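You operate a simulated robot arm through the tools that you are given. There is no shell and no other tool. Be economical: measure what you need, move in short steps, check, and stop when the job is done.

You run a simulated two-armed robot. Do the job below in one go: nothing can be reset, and whatever is moved stays where it is left.

JOB
Fetch the white scoop and set it on the long island bench top. Fetch the round washer and set it on top of the blue spool. Take the white pipe elbow and leave it on the packing bench top. Take the black tub and leave it on the top of the wooden box. Put the blue brush on the middle island bench top away on the top of the small steel table. Open the left packing drawer, take the yellow tape roll on the middle island bench top and put it away inside and shut the drawer again. Take the grey tub and put it on the top of the wooden box. Any order will do. Set down upright: black tub, grey tub.

The check looks at the end state, three seconds after you hand in, the way a careful person would. Anything else that was tipped, shoved, dropped, spilled or broken makes it a failure.

ROBOT AND FRAMES
Two 7-joint arms with fingered hands on one trunk, on a base that drives. Base frame: it is fixed to the floor where the robot stands at the start and does not move with it; the origin is under the middle of the robot, x ahead of it, y to its left, z up. Units: m, rad, N and s.
The left shoulder is at the start at [0.03, 0.119, 1.094], the right one opposite. With the tool pointing down near the work surface each hand reaches from about 0.1 to 0.76 m from the robot's upright axis, wherever it stands, measured 20 degrees to its own side. Places, roughly: black tub (12x10x15 cm) [-4.3, -6.2, 0.9]; blue brush (10x5x5 cm) [-4.3, -6.5, 0.8]; blue spool (7x7x8 cm) [-4.5, -6.7, 0.8]; drawer pack [-6.5, -6.6, 0.6]; grey tub (12x10x15 cm) [-4.3, -5.1, 0.9]; left packing drawer [-6.4, -6.6, 0.7]; long island bench top [-4.2, -0.5, 0.8]; packing bench top [-6.6, -5.8, 0.8]; round washer (4x1x4 cm) [-4.8, -5.9, 0.9]; top of the small steel table [0.2, -7.9, 0.8]; top of the wooden box [-2.2, -6.7, 0.9]; white pipe elbow (9x10x5 cm) [-4.6, -6, 0.8]; white scoop (10x9x10 cm) [0.5, -0.1, 0.8]; yellow tape roll (7x7x4 cm) [-4.3, -6.7, 0.8]. Payload 3.8 kg a hand.
Tool frame (each hand has its own): the origin (TCP) lies between the finger pads and is the grasp point; the fingertips stand 0.025 m ahead of it; z points along the fingers, y is the line along which they close. The gripper opens to 0.088 m. The gripper's body begins 0.029 m behind the TCP. The gripper is a hand of 4 fingers: y runs from the thumb to the fingers, the wrist lies at [-0.013, -0.106, -0.174] in the tool frame, and closing takes about 1.5 s.
Orientation is that of the tool frame in the base frame, as [roll, pitch, yaw] about the fixed x, y, z axes, in that order (R = Rz(yaw) Ry(pitch) Rx(roll)). With the fingers straight down and the wrist toward the robot, the tool's x, y and z point along [0, 1, 0], [1, 0, 0] and [0, 0, -1] of the base frame.

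CONTROLS
- The arms move only by the tool jog_arm. It takes "left_rows", "right_rows" or both (then of equal length, played together; a hand with none holds still); each is one flat list of numbers, 6 for each row, row after row: the shift along the base's x, y, z in cm, then the turn, a rotation vector about the base's x, y, z in rad. In form: [dx, dy, dz, rx, ry, rz, dx, dy, dz, rx, ry, rz, ...]. A call has 1 to 20 rows; each row is the pose to reach, as a shift and turn from the pose commanded when the call began. "left_gripper" and "right_gripper" are, for a hand that has rows, the opening, from 0 (shut) to 1 (fully open), set as the call begins (left out, the last holds). Rows are played at 5 a second. More than 0.05 m and 0.15 rad between two rows, or a gripper value outside its range, and nothing of the call is played. A pose out of reach is approached as far as the arm can. The call stops where the force on the tool passes 40 N (or 10 N more than at its start, if that is more) or the arm is blocked; 0.2 s more then pass. The fingers move at their own pace (about 0.153 m/s each) and stop on an object; they squeeze with about 22 N. The grip force told is the motor's: it shows also when the fingers shut on nothing. Time passes only in rows, and 0.2 s behind the last, so rows that repeat a pose let the fingers close. The reply holds the time, the measured pose of the TCP, the force on the tool along the base axes, the opening and the grip force, in the units named above and with some noise, with the torque about the TCP (base axes, N m) and any sound that the robot's microphone picked up.
- Cameras (640 x 400 px; columns grow to the right, rows downward): "scene" is now at [0.0484, -0.0266, 1.6341]; the picture's right is [-0.37, -0.93, 0.00], its down [-0.76, 0.30, -0.58] and it looks along [0.54, -0.21, -0.81] (base axes); focal length 264 px, centre (320, 200). "left" rides on the left gripper at [-0.064, -0.083, -0.098] in its tool frame; the picture's right is [-0.62, -0.37, 0.69], its down [0.71, -0.63, 0.30] and it looks along [0.32, 0.68, 0.65] (tool axes); focal length 265 px, centre (320, 200). "right" rides on the right gripper at [0.064, -0.083, -0.098] in its tool frame; the picture's right is [-0.62, 0.37, -0.69], its down [-0.71, -0.63, 0.30] and it looks along [-0.32, 0.68, 0.65] (tool axes); focal length 265 px, centre (320, 200). There is no depth. A picture from a camera that has moved, and an enlarged one, comes with that camera's place and axes in the base frame and with its lens.
- get_image(camera): a new picture of that camera. It takes no simulated time.
- lift_body(by): slides the trunk up (or, below 0, down) by that many m; the arms and the scene camera ride with it, the base frame stays. It gives what a move gives, with no picture.
- base_move(legs): drives the robot by 1 to 6 legs, each [ahead, left, turn to the left] in m, m and rad, along the robot's own axes; the way and the turn of a leg run together, so that a leg with both is an arc; at most 1.5 m and 3.142 rad a leg. The arms and the cameras ride along, it lands a little off, and it stops where it bumps. It gives what a move gives.
- preshape(shape, hand): the hand has 4 fingers and takes this shape, open, in about a second: jaw (thumb against the fingers, like two jaws); tri (thumb and two fingers); tip (a fingertip pinch); poke (one finger out to press); point (the index stretched); flat (the hand flat); cup (the hand cupped); fist (a fist). The gripper value then closes the fingers along that shape, each until it touches; the sizes above hold for jaw. It gives what a move gives, with no picture.
- aim_head(pan, tilt): turns the head with the scene camera to pan (to the left, within 2.094 rad either way) and tilt (down, from -0.506 to 1.204), counted from straight ahead of the robot. It gives what a move gives.
- enlarge(camera, box): a new picture of the part [left, top, right, bottom] of that camera's present view, enlarged. It takes no simulated time.
- sign_off(): hands the job in; it is judged then, once.

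Work in short steps. Places have to be worked out from the pictures, the camera data and where the tool is seen: move nearer, look again, correct. Check each grasp and each placing, and mend what went wrong. You have 483 turns and 226 pictures in all, those below and enlarged ones among them. Open the grippers and draw the arms clear of the work before you hand the job in, unless the task says otherwise; then end with one line.

The tools are called as name(argument=value, ...) on one line, values as JSON. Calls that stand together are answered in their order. jog_arm: Moves the arms, as the interface text tells. Its arguments: {"type":"object","properties":{"left_rows":{"type":"array"},"left_gripper":{"type":"number"},"right_rows":{"type":"array"},"right_gripper":{"type":"number"}},"required":[]} The other tools are called the same way: lift_body (by) slides the trunk up or down; preshape (shape, hand) gives the hand a shape; base_move (legs) drives the base; aim_head (pan, tilt) turns the head that bears the scene camera; get_image (camera) takes a picture; enlarge (camera, box) takes an enlarged picture of a part of a camera's view; sign_off () hands the job in.

At the start:

```text
time: 0.0
left_tool_pos: [0.5905, 0.0347, 1.0627]
left_ee_rot: [3.14, 0.0, 1.57]
left_force: [-0.2, -0.8, -0.2]
left_ft_torque: [0.0, 0.0, 0.0]
left_width: 0.0872
left_finger_force: 0.0
left_shape: jaw
right_tool_pos: [0.4415, -0.3463, 1.0207]
right_ee_rot: [-3.14, 0.0, 1.57]
right_force: [0.9, 0.1, -0.1]
right_ft_torque: [0.01, 0.0, 0.0]
right_width: 0.0878
right_finger_force: 0.0
right_shape: jaw
trunk travel left (down, up): [-0.25, 0.34]
robot x, y, heading: [0.0002, -0.0023, -0.0]
head pan, tilt: [-0.375, 0.951]
```

scene: 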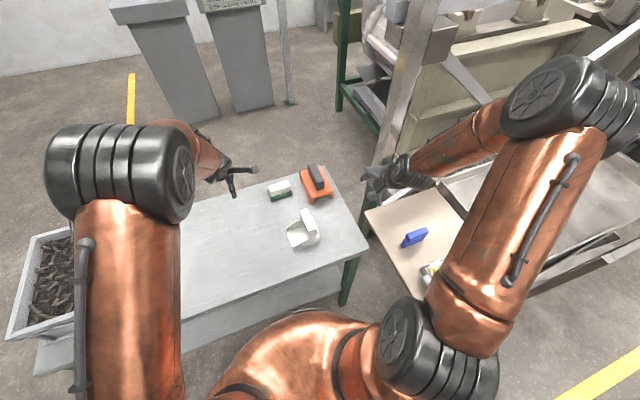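
right: 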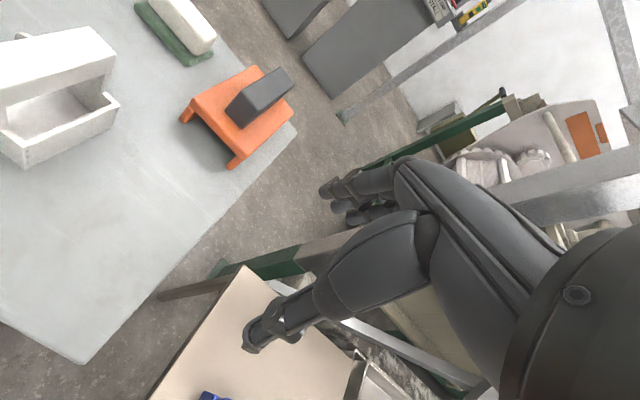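
left: 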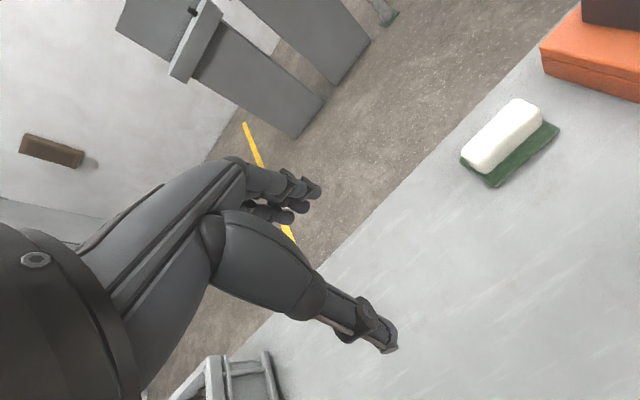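

The scoop is in view near (303,230), about [0.50,-0.14,0.8]. I'll enlarge it to see its shape and handle before I grasp it.

enlarge(camera="scene", box=[240, 150, 400, 250])

enlarge(camera="right", box=[0, 0, 320, 200])

```text
4.00 times, centred on (320, 200) of scene
camera zoom: at [0.0484, -0.0266, 1.6341], right [-0.37, -0.93, 0.0], down [-0.76, 0.3, -0.58], along [0.54, -0.21, -0.81], focal length 1057 px, centre (320, 200)
```

zoom: 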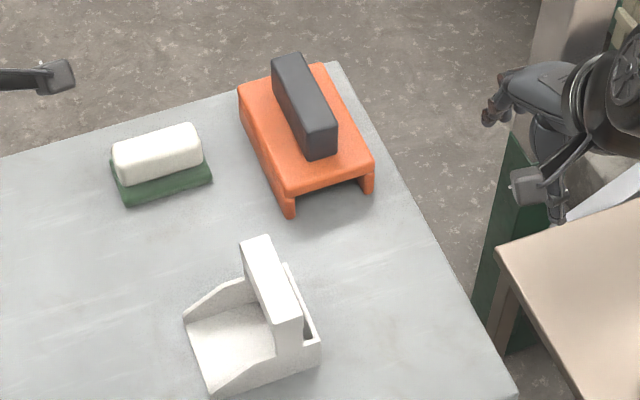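

```text
2.00 times, centred on (160, 100) of right
camera zoom: at [0.3588, -0.2829, 1.1183], right [0.37, -0.62, 0.69], down [-0.63, -0.71, -0.3], along [0.68, -0.32, -0.65], focal length 531 px, centre (640, 400)
```

zoom: 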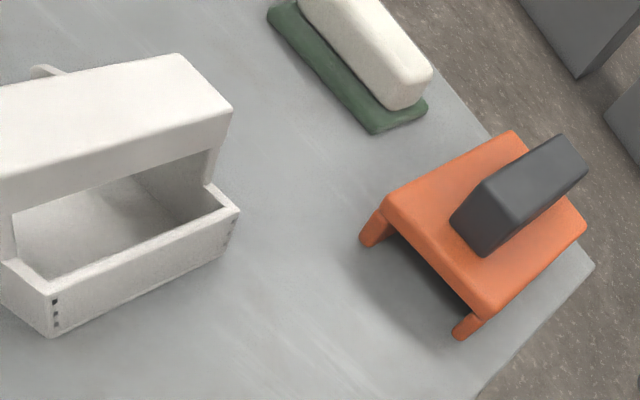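

The bar handle of the scoop lies along base x, centre about (0.483,-0.152), top z≈0.89, 2.4 cm wide. I'll turn the right hand 90° left and bring it above the bar.

jog_arm(right_rows=[0.4, 1.8, 0, 0, 0, 0.1428, 0.8, 3.5, 0, 0, 0, 0.2856, 1.1, 5.3, 0, 0, 0, 0.4284, 1.5, 7.1, 0, 0, 0, 0.5712, 1.9, 8.8, 0, 0, 0, 0.714, 2.3, 10.6, 0, 0, 0, 0.8568, 2.6, 12.4, 0, 0, 0, 0.9996, 3.0, 14.1, 0, 0, 0, 1.1424, 3.4, 15.9, 0, 0, 0, 1.2852, 3.8, 17.7, 0, 0, 0, 1.428, 4.15, 19.4, 0, 0, 0, 1.57, 4.15, 19.4, -4, 0, 0, 1.57], right_gripper=1)

get_image(camera="scene")

get_image(camera="right")

```text
time: 2.6
left_tool_pos: [0.5907, 0.0352, 1.0614]
left_ee_rot: [3.141, 0.0, 1.571]
left_force: [-0.8, -0.8, 0.2]
left_ft_torque: [0.0, -0.03, 0.0]
left_width: 0.0876
left_finger_force: 0.0
left_shape: jaw
right_tool_pos: [0.4841, -0.1537, 0.9802]
right_ee_rot: [3.141, -0.001, 3.141]
right_force: [-0.4, -0.5, -0.2]
right_ft_torque: [0.04, 0.02, 0.01]
right_width: 0.0878
right_finger_force: 0.0
right_shape: jaw
trunk travel left (down, up): [-0.25, 0.34]
robot x, y, heading: [-0.0006, 0.0019, -0.001]
head pan, tilt: [-0.375, 0.951]
```

```text
220 pictures are left
camera scene: at [0.0491, -0.0273, 1.6341], right [-0.37, -0.93, 0.0], down [-0.76, 0.3, -0.58], along [0.54, -0.21, -0.81], focal length 264 px, centre (320, 200)
```

scene: 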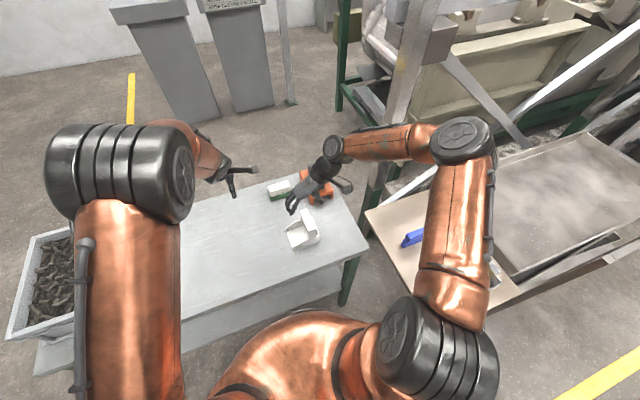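

```text
219 pictures are left
camera right: at [0.4196, -0.2368, 1.0785], right [0.62, 0.37, 0.69], down [0.72, -0.63, -0.3], along [0.32, 0.68, -0.65], focal length 265 px, centre (320, 200)
```

right: 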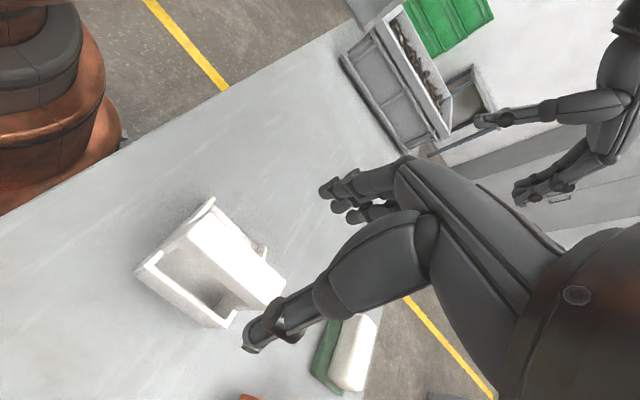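

The hand is lined up over the bar. I'll go straight down to z≈0.88 and check.

jog_arm(right_rows=[0, 0.1, -4, 0, 0, 0, 0, 0.1, -7, 0, 0, 0, 0, 0.1, -10, 0, 0, 0])

get_image(camera="right")

enlarge(camera="scene", box=[240, 150, 400, 250])

```text
time: 3.4
left_tool_pos: [0.5897, 0.0368, 1.0608]
left_ee_rot: [3.141, 0.0, 1.57]
left_force: [0.2, -0.6, -0.4]
left_ft_torque: [-0.02, -0.01, -0.01]
left_width: 0.0877
left_finger_force: 0.0
left_shape: jaw
right_tool_pos: [0.4845, -0.1519, 0.8802]
right_ee_rot: [3.141, 0.0, 3.141]
right_force: [-1.2, 0.2, -0.3]
right_ft_torque: [0.01, -0.04, 0.01]
right_width: 0.0878
right_finger_force: 0.1
right_shape: jaw
trunk travel left (down, up): [-0.25, 0.34]
robot x, y, heading: [0.0026, -0.0011, -0.003]
head pan, tilt: [-0.375, 0.951]
```

```text
218 pictures are left
camera right: at [0.4206, -0.2355, 0.9784], right [0.62, 0.37, 0.69], down [0.71, -0.63, -0.3], along [0.32, 0.68, -0.65], focal length 265 px, centre (320, 200)
```

right: 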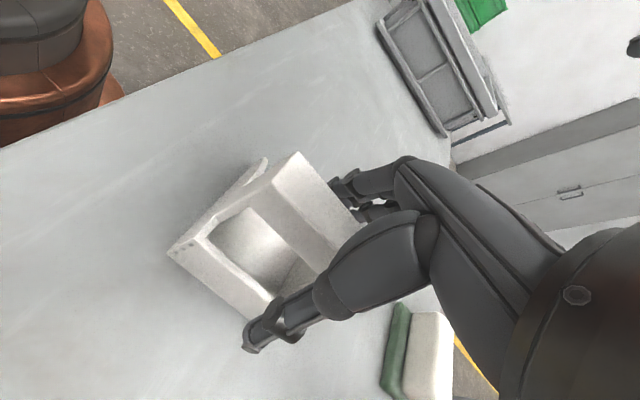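

```text
4.00 times, centred on (320, 200) of scene
camera zoom: at [0.0491, -0.0267, 1.6341], right [-0.37, -0.93, 0.0], down [-0.76, 0.3, -0.58], along [0.54, -0.21, -0.81], focal length 1057 px, centre (320, 200)
```

zoom: 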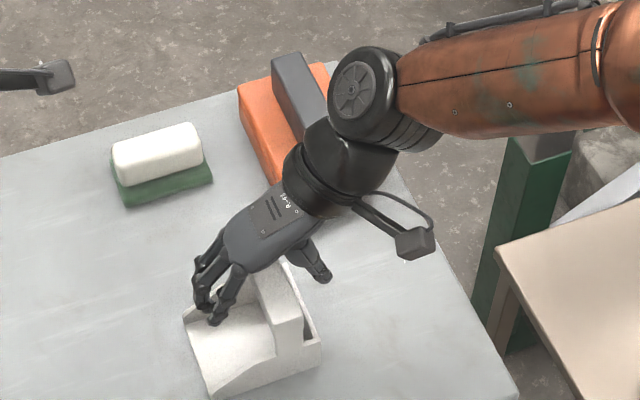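

Thumb and fingers straddle the bar near its centre, at x≈0.48. I'll close.

jog_arm(right_rows=[0, 0, 0, 0, 0, 0, 0, 0, 0, 0, 0, 0, 0, 0, 0, 0, 0, 0, 0, 0, 0, 0, 0, 0, 0, 0, 0, 0, 0, 0, 0, 0, 0, 0, 0, 0, 0, 0, 0, 0, 0, 0, 0, 0, 0, 0, 0, 0], right_gripper=0)

jog_arm(right_rows=[0, 0, 3, 0, 0, 0, 0, 0, 6, 0, 0, 0, 0, 0, 9, 0, 0, 0, 0, 0, 12, 0, 0, 0])

get_image(camera="scene")

```text
time: 5.2
left_tool_pos: [0.5922, 0.035, 1.0607]
left_ee_rot: [-3.141, -0.001, 1.57]
left_force: [0.2, 1.0, 0.5]
left_ft_torque: [-0.04, -0.01, 0.01]
left_width: 0.0876
left_finger_force: 0.2
left_shape: jaw
right_tool_pos: [0.4841, -0.1522, 0.8803]
right_ee_rot: [3.14, 0.001, 3.139]
right_force: [0.9, 0.2, -0.1]
right_ft_torque: [0.06, -0.03, 0.02]
right_width: 0.0156
right_finger_force: 21.5
right_shape: jaw
trunk travel left (down, up): [-0.25, 0.34]
robot x, y, heading: [0.0011, 0.0016, 0.0]
head pan, tilt: [-0.375, 0.951]
```

```text
time: 6.2
left_tool_pos: [0.5892, 0.0363, 1.0612]
left_ee_rot: [3.141, 0.0, 1.569]
left_force: [0.1, 0.4, 0.1]
left_ft_torque: [0.02, 0.0, -0.02]
left_width: 0.0877
left_finger_force: 0.1
left_shape: jaw
right_tool_pos: [0.4828, -0.1535, 1.0005]
right_ee_rot: [-3.141, 0.0, 3.138]
right_force: [1.4, -1.1, -1.3]
right_ft_torque: [-0.03, 0.03, -0.02]
right_width: 0.0159
right_finger_force: 21.6
right_shape: jaw
trunk travel left (down, up): [-0.25, 0.34]
robot x, y, heading: [-0.0011, -0.0014, -0.002]
head pan, tilt: [-0.375, 0.951]
```

```text
216 pictures are left
camera scene: at [0.048, -0.0263, 1.6341], right [-0.37, -0.93, 0.0], down [-0.76, 0.3, -0.58], along [0.54, -0.21, -0.81], focal length 264 px, centre (320, 200)
```

scene: 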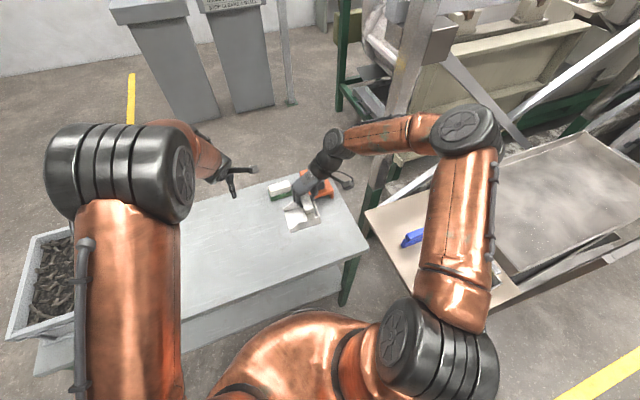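

The scoop is up, gripped at 16 mm. Before I drive I'll look around, first to the left and rear.

aim_head(pan=2.09, tilt=0.3)

get_image(camera="scene")

aim_head(pan=-2.09, tilt=0.3)

get_image(camera="scene")

aim_head(pan=-1.0, tilt=0.3)

get_image(camera="scene")

```text
time: 8.4
left_tool_pos: [0.5896, 0.0355, 1.0609]
left_ee_rot: [3.14, -0.001, 1.569]
left_force: [0.0, -0.1, 0.0]
left_ft_torque: [0.03, -0.01, -0.01]
left_width: 0.0879
left_finger_force: 0.0
left_shape: jaw
right_tool_pos: [0.4813, -0.1529, 0.9992]
right_ee_rot: [3.141, 0.0, 3.138]
right_force: [0.8, -0.1, -0.4]
right_ft_torque: [0.02, 0.01, 0.01]
right_width: 0.0153
right_finger_force: 22.1
right_shape: jaw
trunk travel left (down, up): [-0.25, 0.34]
robot x, y, heading: [-0.0013, 0.0007, -0.004]
head pan, tilt: [2.089, 0.3]
```

```text
215 pictures are left
camera scene: at [-0.0653, 0.0811, 1.6901], right [0.87, 0.49, 0.0], down [0.15, -0.26, -0.96], along [-0.47, 0.83, -0.3], focal length 264 px, centre (320, 200)
```

scene: 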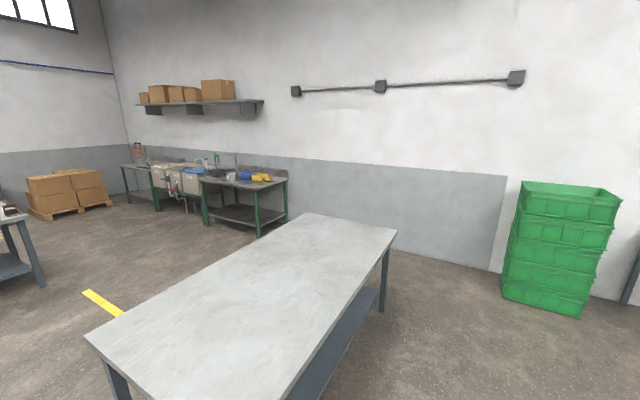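

```text
time: 11.8
left_tool_pos: [0.5898, 0.0359, 1.0613]
left_ee_rot: [3.141, 0.0, 1.57]
left_force: [0.6, 0.8, -0.2]
left_ft_torque: [0.0, -0.04, -0.03]
left_width: 0.0876
left_finger_force: 0.1
left_shape: jaw
right_tool_pos: [0.4828, -0.1532, 1.0008]
right_ee_rot: [3.142, 0.002, 3.138]
right_force: [0.4, -0.2, -0.6]
right_ft_torque: [0.08, -0.01, 0.01]
right_width: 0.0154
right_finger_force: 21.9
right_shape: jaw
trunk travel left (down, up): [-0.25, 0.34]
robot x, y, heading: [0.0013, 0.0002, 0.003]
head pan, tilt: [-2.089, 0.3]
```

```text
214 pictures are left
camera scene: at [-0.0653, -0.0811, 1.6901], right [-0.87, 0.5, 0.0], down [0.15, 0.26, -0.96], along [-0.47, -0.83, -0.3], focal length 264 px, centre (320, 200)
```

scene: 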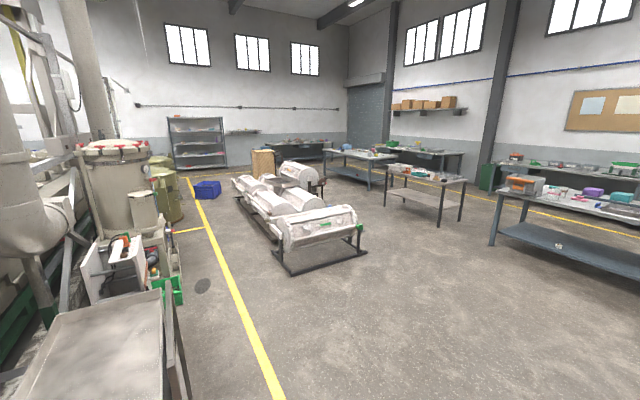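

```text
time: 13.2
left_tool_pos: [0.5903, 0.0346, 1.0614]
left_ee_rot: [3.14, 0.0, 1.57]
left_force: [0.7, -0.8, -0.3]
left_ft_torque: [-0.01, 0.03, 0.02]
left_width: 0.0878
left_finger_force: 0.1
left_shape: jaw
right_tool_pos: [0.4835, -0.1528, 0.9992]
right_ee_rot: [-3.14, 0.0, 3.141]
right_force: [0.3, 0.4, -0.4]
right_ft_torque: [-0.01, -0.01, -0.02]
right_width: 0.0154
right_finger_force: 22.5
right_shape: jaw
trunk travel left (down, up): [-0.25, 0.34]
robot x, y, heading: [-0.0039, -0.0011, 0.001]
head pan, tilt: [-1.0, 0.3]
```

```text
213 pictures are left
camera scene: at [0.0313, -0.0786, 1.6901], right [-0.84, -0.54, 0.0], down [-0.16, 0.25, -0.96], along [0.52, -0.8, -0.3], focal length 264 px, centre (320, 200)
```

scene: 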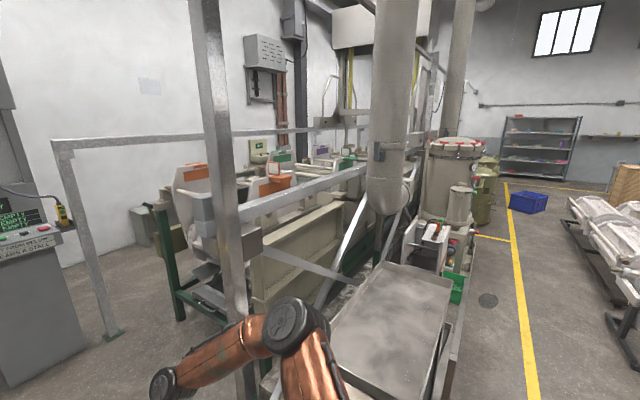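

The map so far: a free aisle behind me, the long bench edge at x≈-3.6 with y from -1.8 to 0.7, conveyor machinery on the floor at x -1..-2.4 and y<-2.4, and a table at y>0.35 for x -1.4..-0.45. I'll back out, turn round and approach the long bench.

base_move(legs=[[-0.5, -0.1, 0], [-0.8, -0.7, 0], [0, 0, -1.57], [0, 0, -1.57]])

aim_head(pan=0, tilt=0.4)

get_image(camera="scene")

```text
time: 28.8
left_tool_pos: [-1.877, -0.8695, 1.0622]
left_ee_rot: [-3.141, -0.001, -1.543]
left_force: [-0.3, -0.1, 0.3]
left_ft_torque: [-0.02, -0.01, 0.0]
left_width: 0.0876
left_finger_force: 0.1
left_shape: jaw
right_tool_pos: [-1.7744, -0.6777, 0.9996]
right_ee_rot: [-3.141, 0.001, 0.027]
right_force: [-0.2, -0.3, -0.6]
right_ft_torque: [0.02, 0.0, 0.0]
right_width: 0.0153
right_finger_force: 22.3
right_shape: jaw
trunk travel left (down, up): [-0.25, 0.34]
robot x, y, heading: [-1.2889, -0.8168, -3.115]
head pan, tilt: [-1.0, 0.3]
```

```text
time: 30.1
left_tool_pos: [-1.8776, -0.8699, 1.0604]
left_ee_rot: [3.141, 0.002, -1.541]
left_force: [0.2, 0.7, 0.0]
left_ft_torque: [0.0, 0.01, 0.02]
left_width: 0.0879
left_finger_force: 0.1
left_shape: jaw
right_tool_pos: [-1.7746, -0.6784, 1.0005]
right_ee_rot: [-3.141, -0.001, 0.026]
right_force: [0.7, -0.2, -1.1]
right_ft_torque: [-0.02, -0.01, -0.02]
right_width: 0.0154
right_finger_force: 21.7
right_shape: jaw
trunk travel left (down, up): [-0.25, 0.34]
robot x, y, heading: [-1.2895, -0.8156, -3.109]
head pan, tilt: [0.0, 0.4]
```

```text
212 pictures are left
camera scene: at [-1.3613, -0.8192, 1.6808], right [-0.03, 1.0, 0.0], down [0.39, 0.01, -0.92], along [-0.92, -0.02, -0.39], focal length 264 px, centre (320, 200)
```

scene: 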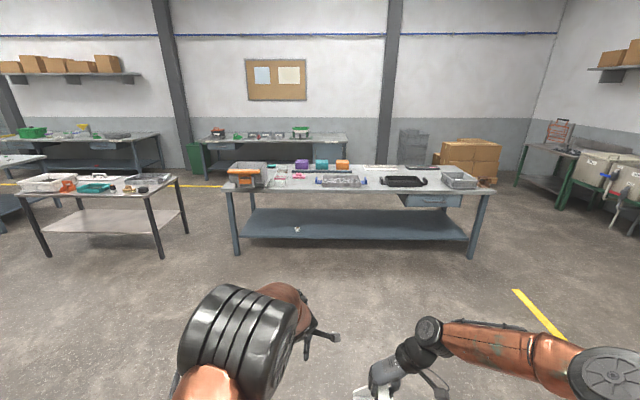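

The long bench is ahead, with its front edge at x≈-3.6. I'll drive about 1.6 m closer and look at the top for a free spot.

base_move(legs=[[1.5, -0.35, -0.03]])

aim_head(pan=0, tilt=0.6)

get_image(camera="scene")

```text
refused: leg 1 is longer than a leg can be; nothing moved
```

```text
time: 30.8
left_tool_pos: [-1.8779, -0.8693, 1.061]
left_ee_rot: [-3.141, 0.001, -1.544]
left_force: [0.4, -0.6, 0.4]
left_ft_torque: [0.03, 0.0, 0.0]
left_width: 0.0875
left_finger_force: 0.1
left_shape: jaw
right_tool_pos: [-1.7748, -0.6775, 0.9999]
right_ee_rot: [3.142, -0.001, 0.027]
right_force: [0.8, -0.3, -0.6]
right_ft_torque: [0.01, -0.01, -0.01]
right_width: 0.0154
right_finger_force: 21.7
right_shape: jaw
trunk travel left (down, up): [-0.25, 0.34]
robot x, y, heading: [-1.2916, -0.8149, -3.116]
head pan, tilt: [0.0, 0.6]
```

```text
211 pictures are left
camera scene: at [-1.3571, -0.8192, 1.6627], right [-0.03, 1.0, 0.0], down [0.56, 0.02, -0.83], along [-0.82, -0.02, -0.56], focal length 264 px, centre (320, 200)
```

scene: 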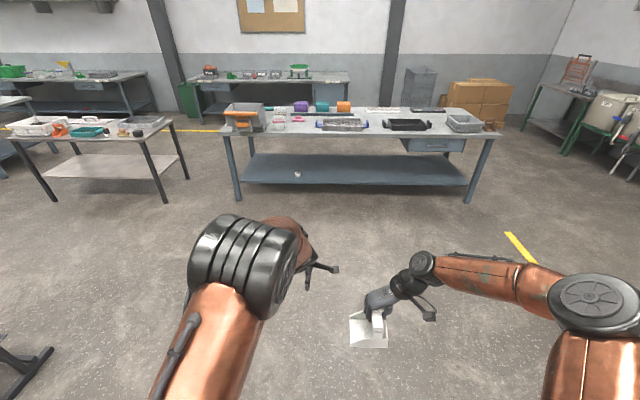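

That leg was just too long, so I'll split it into two.

base_move(legs=[[1.3, -0.3, -0.027], [0.3, 0, 0]])

get_image(camera="scene")

```text
time: 39.1
left_tool_pos: [-3.4831, -0.5911, 1.0594]
left_ee_rot: [-3.141, 0.002, -1.555]
left_force: [-0.8, 0.4, -0.9]
left_ft_torque: [0.01, 0.04, 0.02]
left_width: 0.0878
left_finger_force: 0.1
left_shape: jaw
right_tool_pos: [-3.3781, -0.4014, 0.998]
right_ee_rot: [3.141, -0.002, 0.014]
right_force: [-0.1, -0.5, 0.0]
right_ft_torque: [0.03, -0.01, 0.02]
right_width: 0.0154
right_finger_force: 21.6
right_shape: jaw
trunk travel left (down, up): [-0.25, 0.34]
robot x, y, heading: [-2.891, -0.5465, -3.126]
head pan, tilt: [0.0, 0.6]
```

```text
210 pictures are left
camera scene: at [-2.9629, -0.5475, 1.6625], right [-0.02, 1.0, 0.0], down [0.57, 0.01, -0.82], along [-0.82, -0.01, -0.57], focal length 264 px, centre (320, 200)
```

scene: 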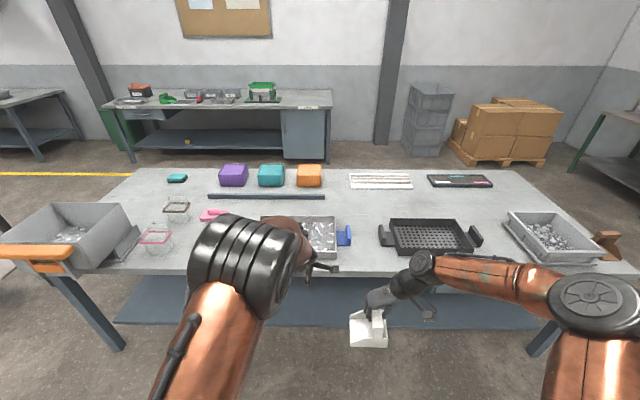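

Free spot judged at about (-4.08,-0.36), behind the gap between the blue-handled tray and the black basket. I'll lift the scoop 6 cm and drive up to about 0.3 m from the edge at x≈-3.7.

jog_arm(right_rows=[0, 0, 3, 0, 0, 0, 0, 0, 6, 0, 0, 0])

base_move(legs=[[0.48, 0.01, -0.015]])

aim_head(pan=-0.2, tilt=0.85)

get_image(camera="scene")

```text
time: 39.7
left_tool_pos: [-3.4827, -0.5921, 1.0616]
left_ee_rot: [3.14, 0.001, -1.556]
left_force: [0.3, 0.4, 0.5]
left_ft_torque: [0.02, -0.01, -0.03]
left_width: 0.0874
left_finger_force: 0.0
left_shape: jaw
right_tool_pos: [-3.3792, -0.4002, 1.0589]
right_ee_rot: [-3.14, -0.002, 0.013]
right_force: [-0.1, -0.7, -1.8]
right_ft_torque: [0.0, 0.0, 0.02]
right_width: 0.0153
right_finger_force: 22.3
right_shape: jaw
trunk travel left (down, up): [-0.25, 0.34]
robot x, y, heading: [-2.8912, -0.546, -3.123]
head pan, tilt: [0.0, 0.6]
```

```text
time: 42.6
left_tool_pos: [-3.9587, -0.5962, 1.061]
left_ee_rot: [-3.141, -0.001, -1.571]
left_force: [-0.4, 0.1, 0.4]
left_ft_torque: [-0.03, -0.02, 0.01]
left_width: 0.0872
left_finger_force: 0.1
left_shape: jaw
right_tool_pos: [-3.8511, -0.4053, 1.0587]
right_ee_rot: [-3.141, -0.001, -0.002]
right_force: [-1.0, 0.1, -0.3]
right_ft_torque: [0.01, -0.01, -0.02]
right_width: 0.0154
right_finger_force: 22.1
right_shape: jaw
trunk travel left (down, up): [-0.25, 0.34]
robot x, y, heading: [-3.364, -0.5624, 3.139]
head pan, tilt: [0.0, 0.6]
```

```text
time: 43.3
left_tool_pos: [-3.9584, -0.5952, 1.0612]
left_ee_rot: [-3.141, -0.001, -1.57]
left_force: [1.0, 0.0, -0.4]
left_ft_torque: [0.0, 0.02, 0.01]
left_width: 0.0877
left_finger_force: 0.1
left_shape: jaw
right_tool_pos: [-3.8497, -0.4064, 1.0594]
right_ee_rot: [3.139, 0.0, -0.002]
right_force: [0.1, 0.1, -0.7]
right_ft_torque: [0.0, 0.01, 0.01]
right_width: 0.0155
right_finger_force: 22.0
right_shape: jaw
trunk travel left (down, up): [-0.25, 0.34]
robot x, y, heading: [-3.3663, -0.5604, 3.14]
head pan, tilt: [-0.201, 0.85]
```

```text
209 pictures are left
camera scene: at [-3.424, -0.5444, 1.6418], right [0.2, 0.98, 0.0], down [0.74, -0.15, -0.66], along [-0.65, 0.13, -0.75], focal length 264 px, centre (320, 200)
```

scene: 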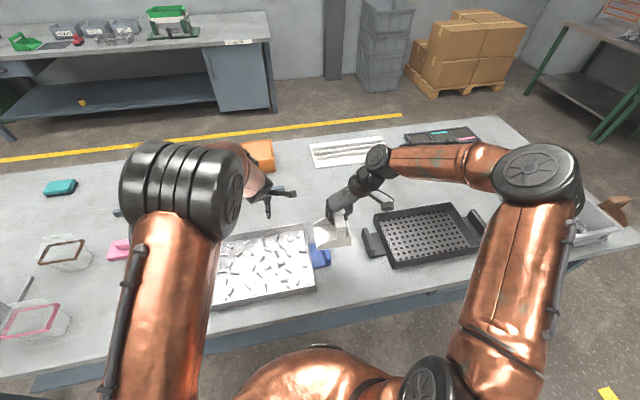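

The spot at about (-4.06,-0.34) is clear on all sides. I'll move the scoop above it.

jog_arm(right_rows=[-4.2, 1.4, 0, 0, 0, 0, -8.4, 2.8, 0, 0, 0, 0, -12.6, 4.2, 0, 0, 0, 0, -16.8, 5.4, 0, 0, 0, 0, -21, 6.6, 0, 0, 0, 0, -21, 6.6, -4, 0, 0, 0, -21, 6.6, -8, 0, 0, 0, -21, 6.6, -12, 0, 0, 0])

get_image(camera="scene")

get_image(camera="right")

```text
time: 45.1
left_tool_pos: [-3.9585, -0.5962, 1.0602]
left_ee_rot: [-3.141, -0.001, -1.571]
left_force: [-0.8, 0.3, -0.5]
left_ft_torque: [0.0, -0.02, -0.01]
left_width: 0.0875
left_finger_force: 0.1
left_shape: jaw
right_tool_pos: [-3.9807, -0.3513, 0.9631]
right_ee_rot: [-3.141, -0.001, -0.001]
right_force: [-0.2, 0.8, -0.8]
right_ft_torque: [-0.02, 0.01, -0.03]
right_width: 0.0151
right_finger_force: 22.1
right_shape: jaw
right hand out of reach, approached as far as the arm can: row 4, 5, 6, 7, 8
trunk travel left (down, up): [-0.25, 0.34]
robot x, y, heading: [-3.3661, -0.5627, 3.14]
head pan, tilt: [-0.201, 0.85]
```

```text
208 pictures are left
camera scene: at [-3.4249, -0.5439, 1.6416], right [0.2, 0.98, 0.0], down [0.74, -0.15, -0.66], along [-0.65, 0.13, -0.75], focal length 264 px, centre (320, 200)
```

scene: 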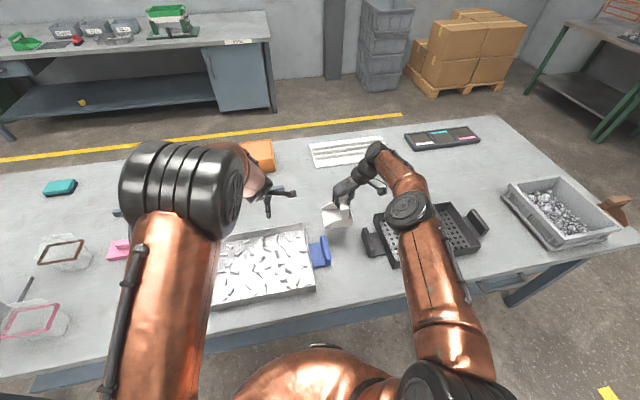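

```text
207 pictures are left
camera right: at [-3.9164, -0.2686, 1.0609], right [-0.62, -0.37, 0.69], down [-0.71, 0.63, -0.31], along [-0.33, -0.68, -0.65], focal length 265 px, centre (320, 200)
```

right: 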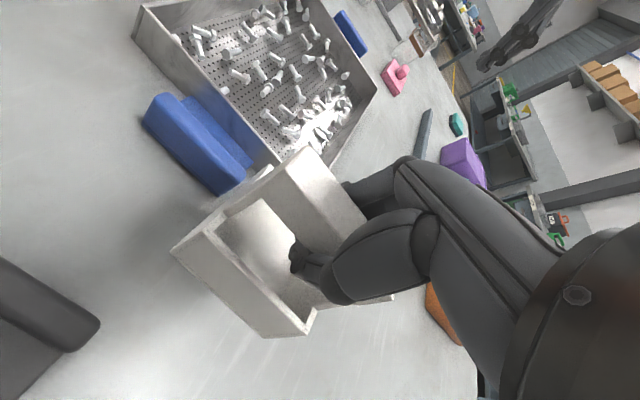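

The arm ran out of reach at x=-3.98 with the wrist out to the side. I'll turn the hand 0.6 rad clockwise so the wrist comes toward the robot, which gains reach.

jog_arm(right_rows=[0, 0, 2, 0, 0, -0.12, 0, 0, 2, 0, 0, -0.24, 0, 0, 2, 0, 0, -0.36, 0, 0, 2, 0, 0, -0.48, 0, 0, 2, 0, 0, -0.6])

```text
time: 46.3
left_tool_pos: [-3.9571, -0.5958, 1.061]
left_ee_rot: [3.142, 0.001, -1.571]
left_force: [0.1, -1.2, -0.6]
left_ft_torque: [-0.01, -0.04, -0.02]
left_width: 0.0876
left_finger_force: 0.1
left_shape: jaw
right_tool_pos: [-3.9793, -0.3533, 0.9848]
right_ee_rot: [3.14, 0.001, -0.604]
right_force: [0.0, -0.8, -1.1]
right_ft_torque: [0.0, 0.0, 0.01]
right_width: 0.0154
right_finger_force: 22.2
right_shape: jaw
trunk travel left (down, up): [-0.25, 0.34]
robot x, y, heading: [-3.3681, -0.5568, 3.138]
head pan, tilt: [-0.201, 0.85]
```

So the command had been clamped to the reached pose. Now I'll push on to x≈-4.06, y≈-0.34.

jog_arm(right_rows=[-4, 0.6, 0, 0, 0, 0, -8, 1.2, 0, 0, 0, 0, -8, 1.2, -3, 0, 0, 0])

get_image(camera="right")

enlarge(camera="scene", box=[260, 150, 420, 250])

```text
time: 47.1
left_tool_pos: [-3.9582, -0.5944, 1.0601]
left_ee_rot: [-3.141, -0.002, -1.572]
left_force: [0.6, 0.0, 0.5]
left_ft_torque: [-0.02, 0.04, -0.02]
left_width: 0.0875
left_finger_force: 0.1
left_shape: jaw
right_tool_pos: [-4.0411, -0.3417, 0.9566]
right_ee_rot: [-3.141, 0.0, -0.601]
right_force: [-0.6, 0.0, -1.1]
right_ft_torque: [0.03, 0.01, 0.01]
right_width: 0.0153
right_finger_force: 21.8
right_shape: jaw
right hand out of reach, approached as far as the arm can: row 2, 3
trunk travel left (down, up): [-0.25, 0.34]
robot x, y, heading: [-3.3634, -0.5604, 3.136]
head pan, tilt: [-0.201, 0.85]
```

```text
206 pictures are left
camera right: at [-3.9409, -0.3087, 1.0543], right [-0.72, 0.05, 0.69], down [-0.23, 0.92, -0.31], along [-0.65, -0.38, -0.65], focal length 265 px, centre (320, 200)
```

right: 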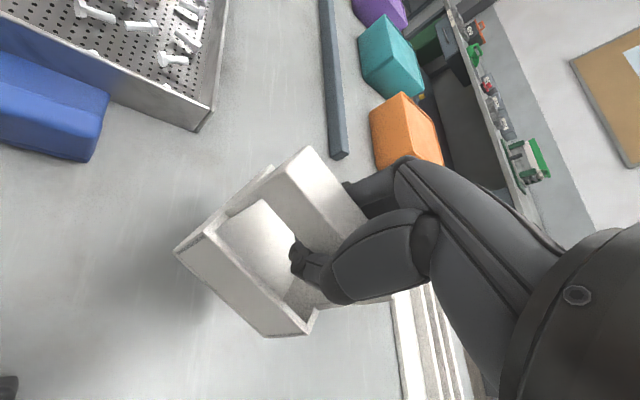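

```text
4.00 times, centred on (340, 200) of scene
camera zoom: at [-3.4238, -0.5428, 1.6417], right [0.2, 0.98, 0.0], down [0.74, -0.15, -0.66], along [-0.65, 0.13, -0.75], focal length 1057 px, centre (240, 200)
```

zoom: 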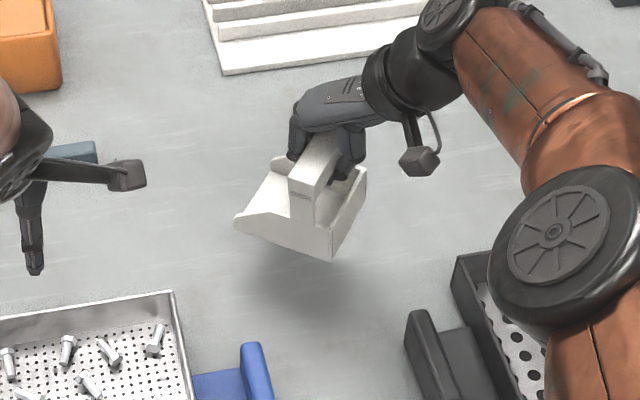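

All clear beneath. I'll lower to just above the expected contact (TCP≈0.89), then creep down.

jog_arm(right_rows=[0, 0, -3, 0, 0, 0, 0, 0, -5, 0, 0, 0])

jog_arm(right_rows=[0, 0, -0.5, 0, 0, 0, 0, 0, -1, 0, 0, 0])

get_image(camera="right")

```text
time: 47.7
left_tool_pos: [-3.957, -0.5951, 1.062]
left_ee_rot: [3.139, 0.0, -1.57]
left_force: [-1.1, 1.0, 0.2]
left_ft_torque: [-0.02, -0.01, -0.04]
left_width: 0.0876
left_finger_force: 0.1
left_shape: jaw
right_tool_pos: [-4.0315, -0.3424, 0.9068]
right_ee_rot: [3.141, -0.003, -0.602]
right_force: [0.7, 0.0, -1.0]
right_ft_torque: [0.03, 0.01, -0.05]
right_width: 0.0151
right_finger_force: 21.0
right_shape: jaw
right hand out of reach, approached as far as the arm can: row 1, 2
trunk travel left (down, up): [-0.25, 0.34]
robot x, y, heading: [-3.3668, -0.5633, 3.14]
head pan, tilt: [-0.201, 0.85]
```

```text
time: 48.3
left_tool_pos: [-3.9581, -0.5943, 1.0622]
left_ee_rot: [3.141, -0.001, -1.571]
left_force: [0.4, -0.8, 0.5]
left_ft_torque: [-0.01, -0.03, 0.02]
left_width: 0.0875
left_finger_force: 0.0
left_shape: jaw
right_tool_pos: [-4.0311, -0.3425, 0.8978]
right_ee_rot: [-3.14, -0.001, -0.602]
right_force: [0.5, -0.4, -0.2]
right_ft_torque: [-0.02, -0.02, 0.0]
right_width: 0.0152
right_finger_force: 22.3
right_shape: jaw
trunk travel left (down, up): [-0.25, 0.34]
robot x, y, heading: [-3.3675, -0.5613, 3.14]
head pan, tilt: [-0.201, 0.85]
```

```text
204 pictures are left
camera right: at [-3.9304, -0.3106, 0.9957], right [-0.72, 0.05, 0.69], down [-0.23, 0.92, -0.31], along [-0.65, -0.38, -0.65], focal length 265 px, centre (320, 200)
```

right: 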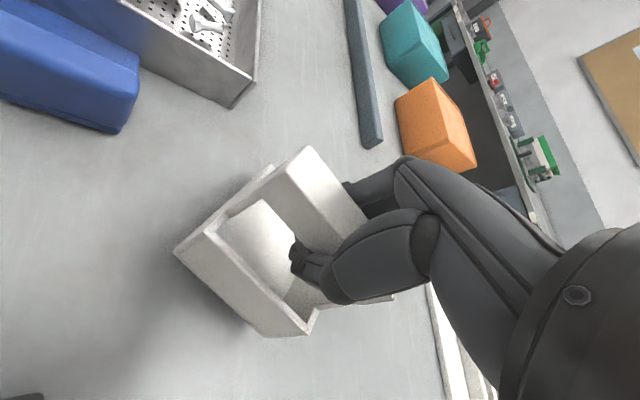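

Not in contact yet. I'll creep on down in small steps.

jog_arm(right_rows=[0, 0, -0.5, 0, 0, 0, 0, 0, -1, 0, 0, 0])

jog_arm(right_rows=[0, 0, -0.4, 0, 0, 0, 0, 0, -0.8, 0, 0, 0])

```text
time: 48.9
left_tool_pos: [-3.9574, -0.5951, 1.0623]
left_ee_rot: [-3.14, 0.0, -1.571]
left_force: [0.4, -0.1, 0.7]
left_ft_torque: [0.02, 0.0, -0.03]
left_width: 0.0878
left_finger_force: 0.0
left_shape: jaw
right_tool_pos: [-4.0261, -0.344, 0.8886]
right_ee_rot: [3.141, 0.001, -0.602]
right_force: [-0.5, -0.5, -1.3]
right_ft_torque: [-0.01, -0.02, 0.01]
right_width: 0.0156
right_finger_force: 22.2
right_shape: jaw
right hand out of reach, approached as far as the arm can: row 1, 2
trunk travel left (down, up): [-0.25, 0.34]
robot x, y, heading: [-3.3693, -0.5604, 3.138]
head pan, tilt: [-0.201, 0.85]
```

```text
time: 49.5
left_tool_pos: [-3.9573, -0.5945, 1.0624]
left_ee_rot: [3.141, 0.0, -1.57]
left_force: [-0.3, 0.6, 0.1]
left_ft_torque: [0.04, -0.04, 0.0]
left_width: 0.0877
left_finger_force: 0.1
left_shape: jaw
right_tool_pos: [-4.025, -0.3445, 0.8801]
right_ee_rot: [3.141, 0.001, -0.603]
right_force: [-0.1, -0.2, -0.7]
right_ft_torque: [-0.01, 0.02, 0.01]
right_width: 0.0149
right_finger_force: 22.2
right_shape: jaw
trunk travel left (down, up): [-0.25, 0.34]
robot x, y, heading: [-3.3684, -0.5612, 3.143]
head pan, tilt: [-0.201, 0.85]
```

At the original height there is still no contact. I'll keep creeping, with a little inward margin for reach.

jog_arm(right_rows=[0.5, -0.1, -0.4, 0, 0, 0, 0.5, -0.1, -0.8, 0, 0, 0])

jog_arm(right_rows=[0, 0, -0.4, 0, 0, 0, 0, 0, -0.8, 0, 0, 0])

get_image(camera="right")

```text
time: 50.1
left_tool_pos: [-3.9569, -0.5967, 1.0626]
left_ee_rot: [3.142, 0.001, -1.57]
left_force: [-0.1, 0.0, -0.4]
left_ft_torque: [-0.02, -0.01, -0.01]
left_width: 0.0877
left_finger_force: 0.0
left_shape: jaw
right_tool_pos: [-4.0205, -0.3456, 0.8739]
right_ee_rot: [3.141, 0.001, -0.604]
right_force: [-0.8, 2.3, 3.8]
right_ft_torque: [-0.04, -0.01, -0.03]
right_width: 0.0145
right_finger_force: 22.1
right_shape: jaw
trunk travel left (down, up): [-0.25, 0.34]
robot x, y, heading: [-3.3667, -0.5617, 3.14]
head pan, tilt: [-0.201, 0.85]
```

```text
time: 50.7
left_tool_pos: [-3.9578, -0.5963, 1.0613]
left_ee_rot: [-3.142, 0.001, -1.572]
left_force: [1.1, -0.3, 0.4]
left_ft_torque: [-0.01, 0.0, 0.02]
left_width: 0.0876
left_finger_force: 0.0
left_shape: jaw
right_tool_pos: [-4.0204, -0.3455, 0.8629]
right_ee_rot: [-3.14, 0.0, -0.6]
right_force: [1.4, 0.3, -0.7]
right_ft_torque: [0.01, 0.01, 0.01]
right_width: 0.0113
right_finger_force: 22.0
right_shape: jaw
trunk travel left (down, up): [-0.25, 0.34]
robot x, y, heading: [-3.3673, -0.5591, 3.145]
head pan, tilt: [-0.201, 0.85]
```

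```text
203 pictures are left
camera right: at [-3.9203, -0.3137, 0.9621], right [-0.72, 0.05, 0.69], down [-0.23, 0.92, -0.3], along [-0.65, -0.38, -0.65], focal length 265 px, centre (320, 200)
```

right: 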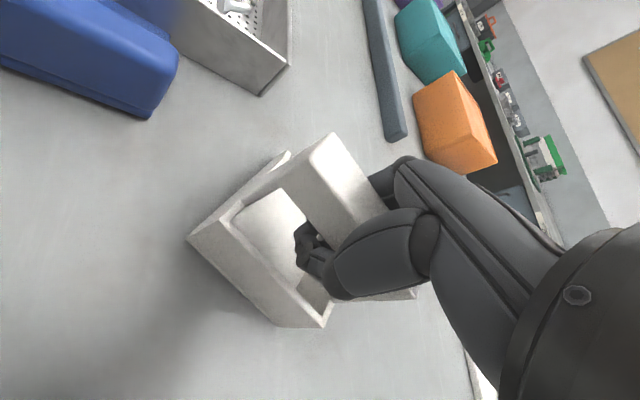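

It touched at about 0.875 and the fingers slid a bit down the bar, so the scoop is standing on the bench. I'll open partly, rise, then open fully.

jog_arm(right_rows=[0, 0, 0, 0, 0, 0, 0, 0, 0, 0, 0, 0, 0, 0, 0, 0, 0, 0, 0, 0, 0, 0, 0, 0], right_gripper=0.5)

jog_arm(right_rows=[0, 0, 1.5, 0, 0, 0, 0, 0, 3, 0, 0, 0, 0, 0, 6, 0, 0, 0, 0, 0, 10, 0, 0, 0, 0, 0, 14, 0, 0, 0])

get_image(camera="right")

```text
time: 51.7
left_tool_pos: [-3.9581, -0.5957, 1.0625]
left_ee_rot: [3.141, 0.0, -1.569]
left_force: [0.0, 0.9, -1.0]
left_ft_torque: [0.0, -0.02, 0.0]
left_width: 0.0878
left_finger_force: 0.0
left_shape: jaw
right_tool_pos: [-4.0206, -0.3452, 0.8642]
right_ee_rot: [-3.141, -0.001, -0.602]
right_force: [0.5, -0.5, 0.3]
right_ft_torque: [-0.09, 0.06, 0.01]
right_width: 0.0417
right_finger_force: 0.0
right_shape: jaw
trunk travel left (down, up): [-0.25, 0.34]
robot x, y, heading: [-3.3686, -0.5637, 3.139]
head pan, tilt: [-0.201, 0.85]
```

```text
time: 52.9
left_tool_pos: [-3.9562, -0.5949, 1.061]
left_ee_rot: [-3.14, 0.001, -1.571]
left_force: [0.5, -0.7, 0.4]
left_ft_torque: [0.0, 0.01, 0.02]
left_width: 0.0874
left_finger_force: 0.0
left_shape: jaw
right_tool_pos: [-4.0471, -0.3367, 1.0004]
right_ee_rot: [-3.141, -0.001, -0.603]
right_force: [-0.6, -0.3, -0.1]
right_ft_torque: [0.0, -0.01, 0.01]
right_width: 0.0438
right_finger_force: 0.0
right_shape: jaw
right hand out of reach, approached as far as the arm can: row 2, 3, 4, 5
trunk travel left (down, up): [-0.25, 0.34]
robot x, y, heading: [-3.3686, -0.5618, 3.139]
head pan, tilt: [-0.201, 0.85]
```

```text
202 pictures are left
camera right: at [-3.9467, -0.3051, 1.0993], right [-0.72, 0.05, 0.69], down [-0.23, 0.92, -0.31], along [-0.65, -0.38, -0.65], focal length 265 px, centre (320, 200)
```

right: 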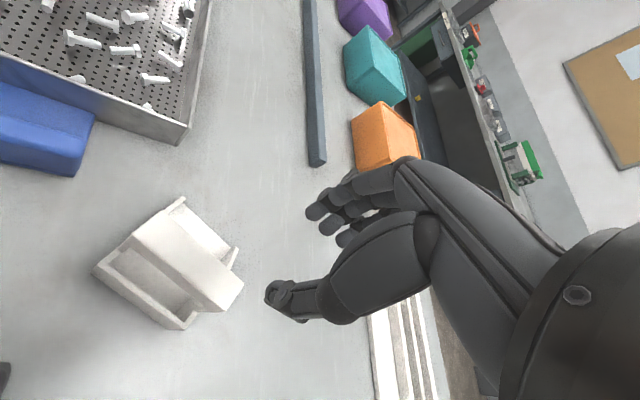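

The scoop stands free on the long bench. I'll raise and tuck the right arm, and draw the left arm in too.

jog_arm(right_rows=[2, 0, 2, 0, 0, -0.14, 5, 0.5, 4, 0, 0, -0.28, 8, 1, 6, 0, 0, -0.42, 11, 1.5, 6, 0, 0, -0.56, 14, 2, 6, 0, 0, -0.7, 17, 2.5, 6, 0, 0, -0.84, 20, 3, 6, 0, 0, -0.97], left_rows=[2, 0, 0, 0, 0, 0, 4, 0, 0, 0, 0, 0, 6, -2, 0, 0, 0, 0, 8, -3, 0, 0, 0, 0, 10, -4, 0, 0, 0, 0, 13, -5, 0, 0, 0, 0, 15, -6, 0, 0, 0, 0], right_gripper=1)

base_move(legs=[[-0.5, 0, 0]])

aim_head(pan=1.2, tilt=0.4)

get_image(camera="scene")

```text
time: 54.5
left_tool_pos: [-3.8084, -0.6557, 1.0623]
left_ee_rot: [-3.142, -0.001, -1.572]
left_force: [0.1, -0.7, 0.2]
left_ft_torque: [-0.03, 0.0, -0.03]
left_width: 0.0877
left_finger_force: 0.0
left_shape: jaw
right_tool_pos: [-4.1042, -0.2426, 1.0541]
right_ee_rot: [-3.14, 0.0, -1.575]
right_force: [1.3, 0.1, 0.0]
right_ft_torque: [-0.01, -0.01, 0.02]
right_width: 0.0877
right_finger_force: 0.1
right_shape: jaw
right hand out of reach, approached as far as the arm can: row 1, 2, 3, 4, 5, 6, 7
trunk travel left (down, up): [-0.25, 0.34]
robot x, y, heading: [-3.367, -0.5591, 3.144]
head pan, tilt: [-0.201, 0.85]
```

```text
time: 57.5
left_tool_pos: [-3.3106, -0.6558, 1.0625]
left_ee_rot: [3.139, -0.001, -1.569]
left_force: [0.2, 0.2, 0.1]
left_ft_torque: [0.01, 0.0, -0.03]
left_width: 0.0877
left_finger_force: 0.1
left_shape: jaw
right_tool_pos: [-3.6074, -0.2452, 1.0522]
right_ee_rot: [-3.139, 0.0, -1.569]
right_force: [0.5, -0.2, -0.5]
right_ft_torque: [-0.03, 0.0, 0.02]
right_width: 0.0881
right_finger_force: 0.0
right_shape: jaw
trunk travel left (down, up): [-0.25, 0.34]
robot x, y, heading: [-2.8736, -0.5572, -3.143]
head pan, tilt: [-0.201, 0.85]
```

```text
time: 59.0
left_tool_pos: [-3.3108, -0.6566, 1.0616]
left_ee_rot: [3.141, -0.001, -1.57]
left_force: [0.2, -0.2, 0.4]
left_ft_torque: [0.0, -0.01, 0.01]
left_width: 0.0874
left_finger_force: 0.0
left_shape: jaw
right_tool_pos: [-3.6077, -0.2452, 1.0537]
right_ee_rot: [3.141, 0.0, -1.569]
right_force: [0.1, -0.3, -0.1]
right_ft_torque: [0.01, -0.01, 0.04]
right_width: 0.088
right_finger_force: 0.1
right_shape: jaw
trunk travel left (down, up): [-0.25, 0.34]
robot x, y, heading: [-2.8697, -0.5584, -3.139]
head pan, tilt: [1.201, 0.4]
```

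```text
201 pictures are left
camera scene: at [-2.8839, -0.6462, 1.6808], right [-0.93, 0.36, 0.0], down [0.14, 0.36, -0.92], along [-0.33, -0.86, -0.39], focal length 264 px, centre (320, 200)
```

scene: 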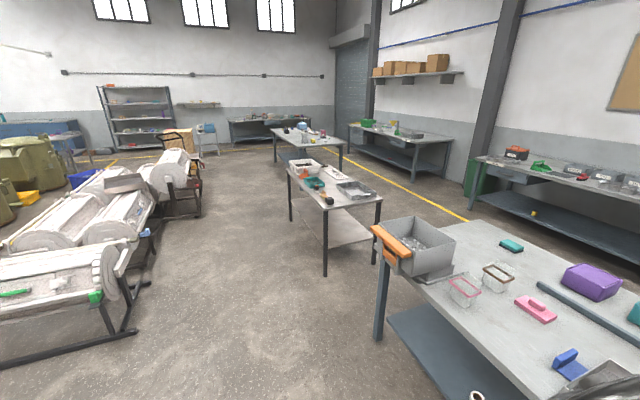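

The right arm ended up stretched out, so I'll draw it back toward its start pose (0.44 ahead, 0.35 right).

jog_arm(right_rows=[4, 0.5, 0, 0, 0, 0, 8, 1, 0, 0, 0, 0, 12, 1.5, 0, 0, 0, 0, 16, 2, 0, 0, 0, 0, 20, 2.5, 0, 0, 0, 0, 24, 3, 0, 0, 0, 0, 28, 3.5, 0, 0, 0, 0])

```text
time: 60.6
left_tool_pos: [-3.3103, -0.6556, 1.0624]
left_ee_rot: [3.141, 0.0, -1.567]
left_force: [-1.4, 0.1, -0.1]
left_ft_torque: [0.02, 0.02, -0.01]
left_width: 0.0875
left_finger_force: 0.1
left_shape: jaw
right_tool_pos: [-3.5384, -0.0809, 1.0465]
right_ee_rot: [-3.139, -0.003, -1.567]
right_force: [-0.1, -0.3, 0.3]
right_ft_torque: [0.0, 0.01, 0.0]
right_width: 0.0879
right_finger_force: 0.1
right_shape: jaw
right hand out of reach, approached as far as the arm can: row 1, 2, 3, 4, 5, 6, 7
trunk travel left (down, up): [-0.25, 0.34]
robot x, y, heading: [-2.8677, -0.5618, -3.136]
head pan, tilt: [1.201, 0.4]
```

Something odd is limiting the right arm. I'll look at its configuration.

aim_head(pan=-0.4, tilt=0.7)

get_image(camera="scene")

```text
time: 62.3
left_tool_pos: [-3.3108, -0.656, 1.0614]
left_ee_rot: [3.141, 0.0, -1.568]
left_force: [-0.6, -0.4, 0.4]
left_ft_torque: [0.01, 0.0, 0.0]
left_width: 0.0874
left_finger_force: 0.0
left_shape: jaw
right_tool_pos: [-3.5396, -0.0815, 1.0466]
right_ee_rot: [-3.137, -0.002, -1.568]
right_force: [0.6, 0.5, -0.7]
right_ft_torque: [0.04, 0.02, -0.01]
right_width: 0.088
right_finger_force: 0.1
right_shape: jaw
trunk travel left (down, up): [-0.25, 0.34]
robot x, y, heading: [-2.8703, -0.5623, -3.138]
head pan, tilt: [-0.4, 0.7]
```

```text
200 pictures are left
camera scene: at [-2.9288, -0.5269, 1.654], right [0.39, 0.92, 0.0], down [0.59, -0.25, -0.76], along [-0.71, 0.3, -0.64], focal length 264 px, centre (320, 200)
```

scene: 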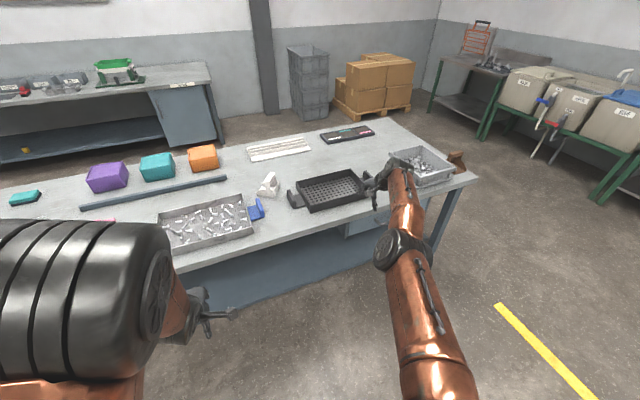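

The elbow is nearly straight with the wrist folded. I'll turn the hand back outward (+z) first and then pull in.

jog_arm(right_rows=[0, 0, 1, 0, 0, 0.14, 0, 0, 2, 0, 0, 0.28, 0, 0, 3, 0, 0, 0.42, 0, 0, 4, 0, 0, 0.56, 0, 0, 5, 0, 0, 0.7, 0, 0, 5, 0, 0, 0.84, 0, 0, 5, 0, 0, 0.98, 4, 0, 5, 0, 0, 1.1, 8, 0, 5, 0, 0, 1.1, 12, 0, 5, 0, 0, 1.1, 16, 0, 5, 0, 0, 1.1, 20, 0, 5, 0, 0, 1.1])

get_image(camera="scene")

```text
time: 64.9
left_tool_pos: [-3.3101, -0.6567, 1.0628]
left_ee_rot: [-3.141, 0.0, -1.568]
left_force: [0.0, -0.2, 0.4]
left_ft_torque: [0.01, -0.02, -0.01]
left_width: 0.0877
left_finger_force: 0.0
left_shape: jaw
right_tool_pos: [-3.3376, -0.0821, 1.1035]
right_ee_rot: [-3.14, 0.002, -0.467]
right_force: [0.6, -0.8, -0.2]
right_ft_torque: [0.02, 0.01, 0.0]
right_width: 0.088
right_finger_force: 0.0
right_shape: jaw
right hand out of reach, approached as far as the arm can: row 1, 2, 3, 4, 5, 6, 7, 8, 9, 10
trunk travel left (down, up): [-0.25, 0.34]
robot x, y, heading: [-2.8712, -0.5582, -3.139]
head pan, tilt: [-0.4, 0.7]
```

```text
199 pictures are left
camera scene: at [-2.9282, -0.5273, 1.654], right [0.39, 0.92, 0.0], down [0.59, -0.25, -0.77], along [-0.71, 0.3, -0.64], focal length 264 px, centre (320, 200)
```

scene: 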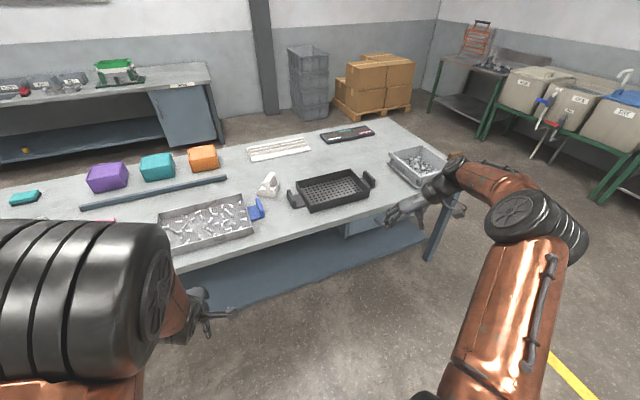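

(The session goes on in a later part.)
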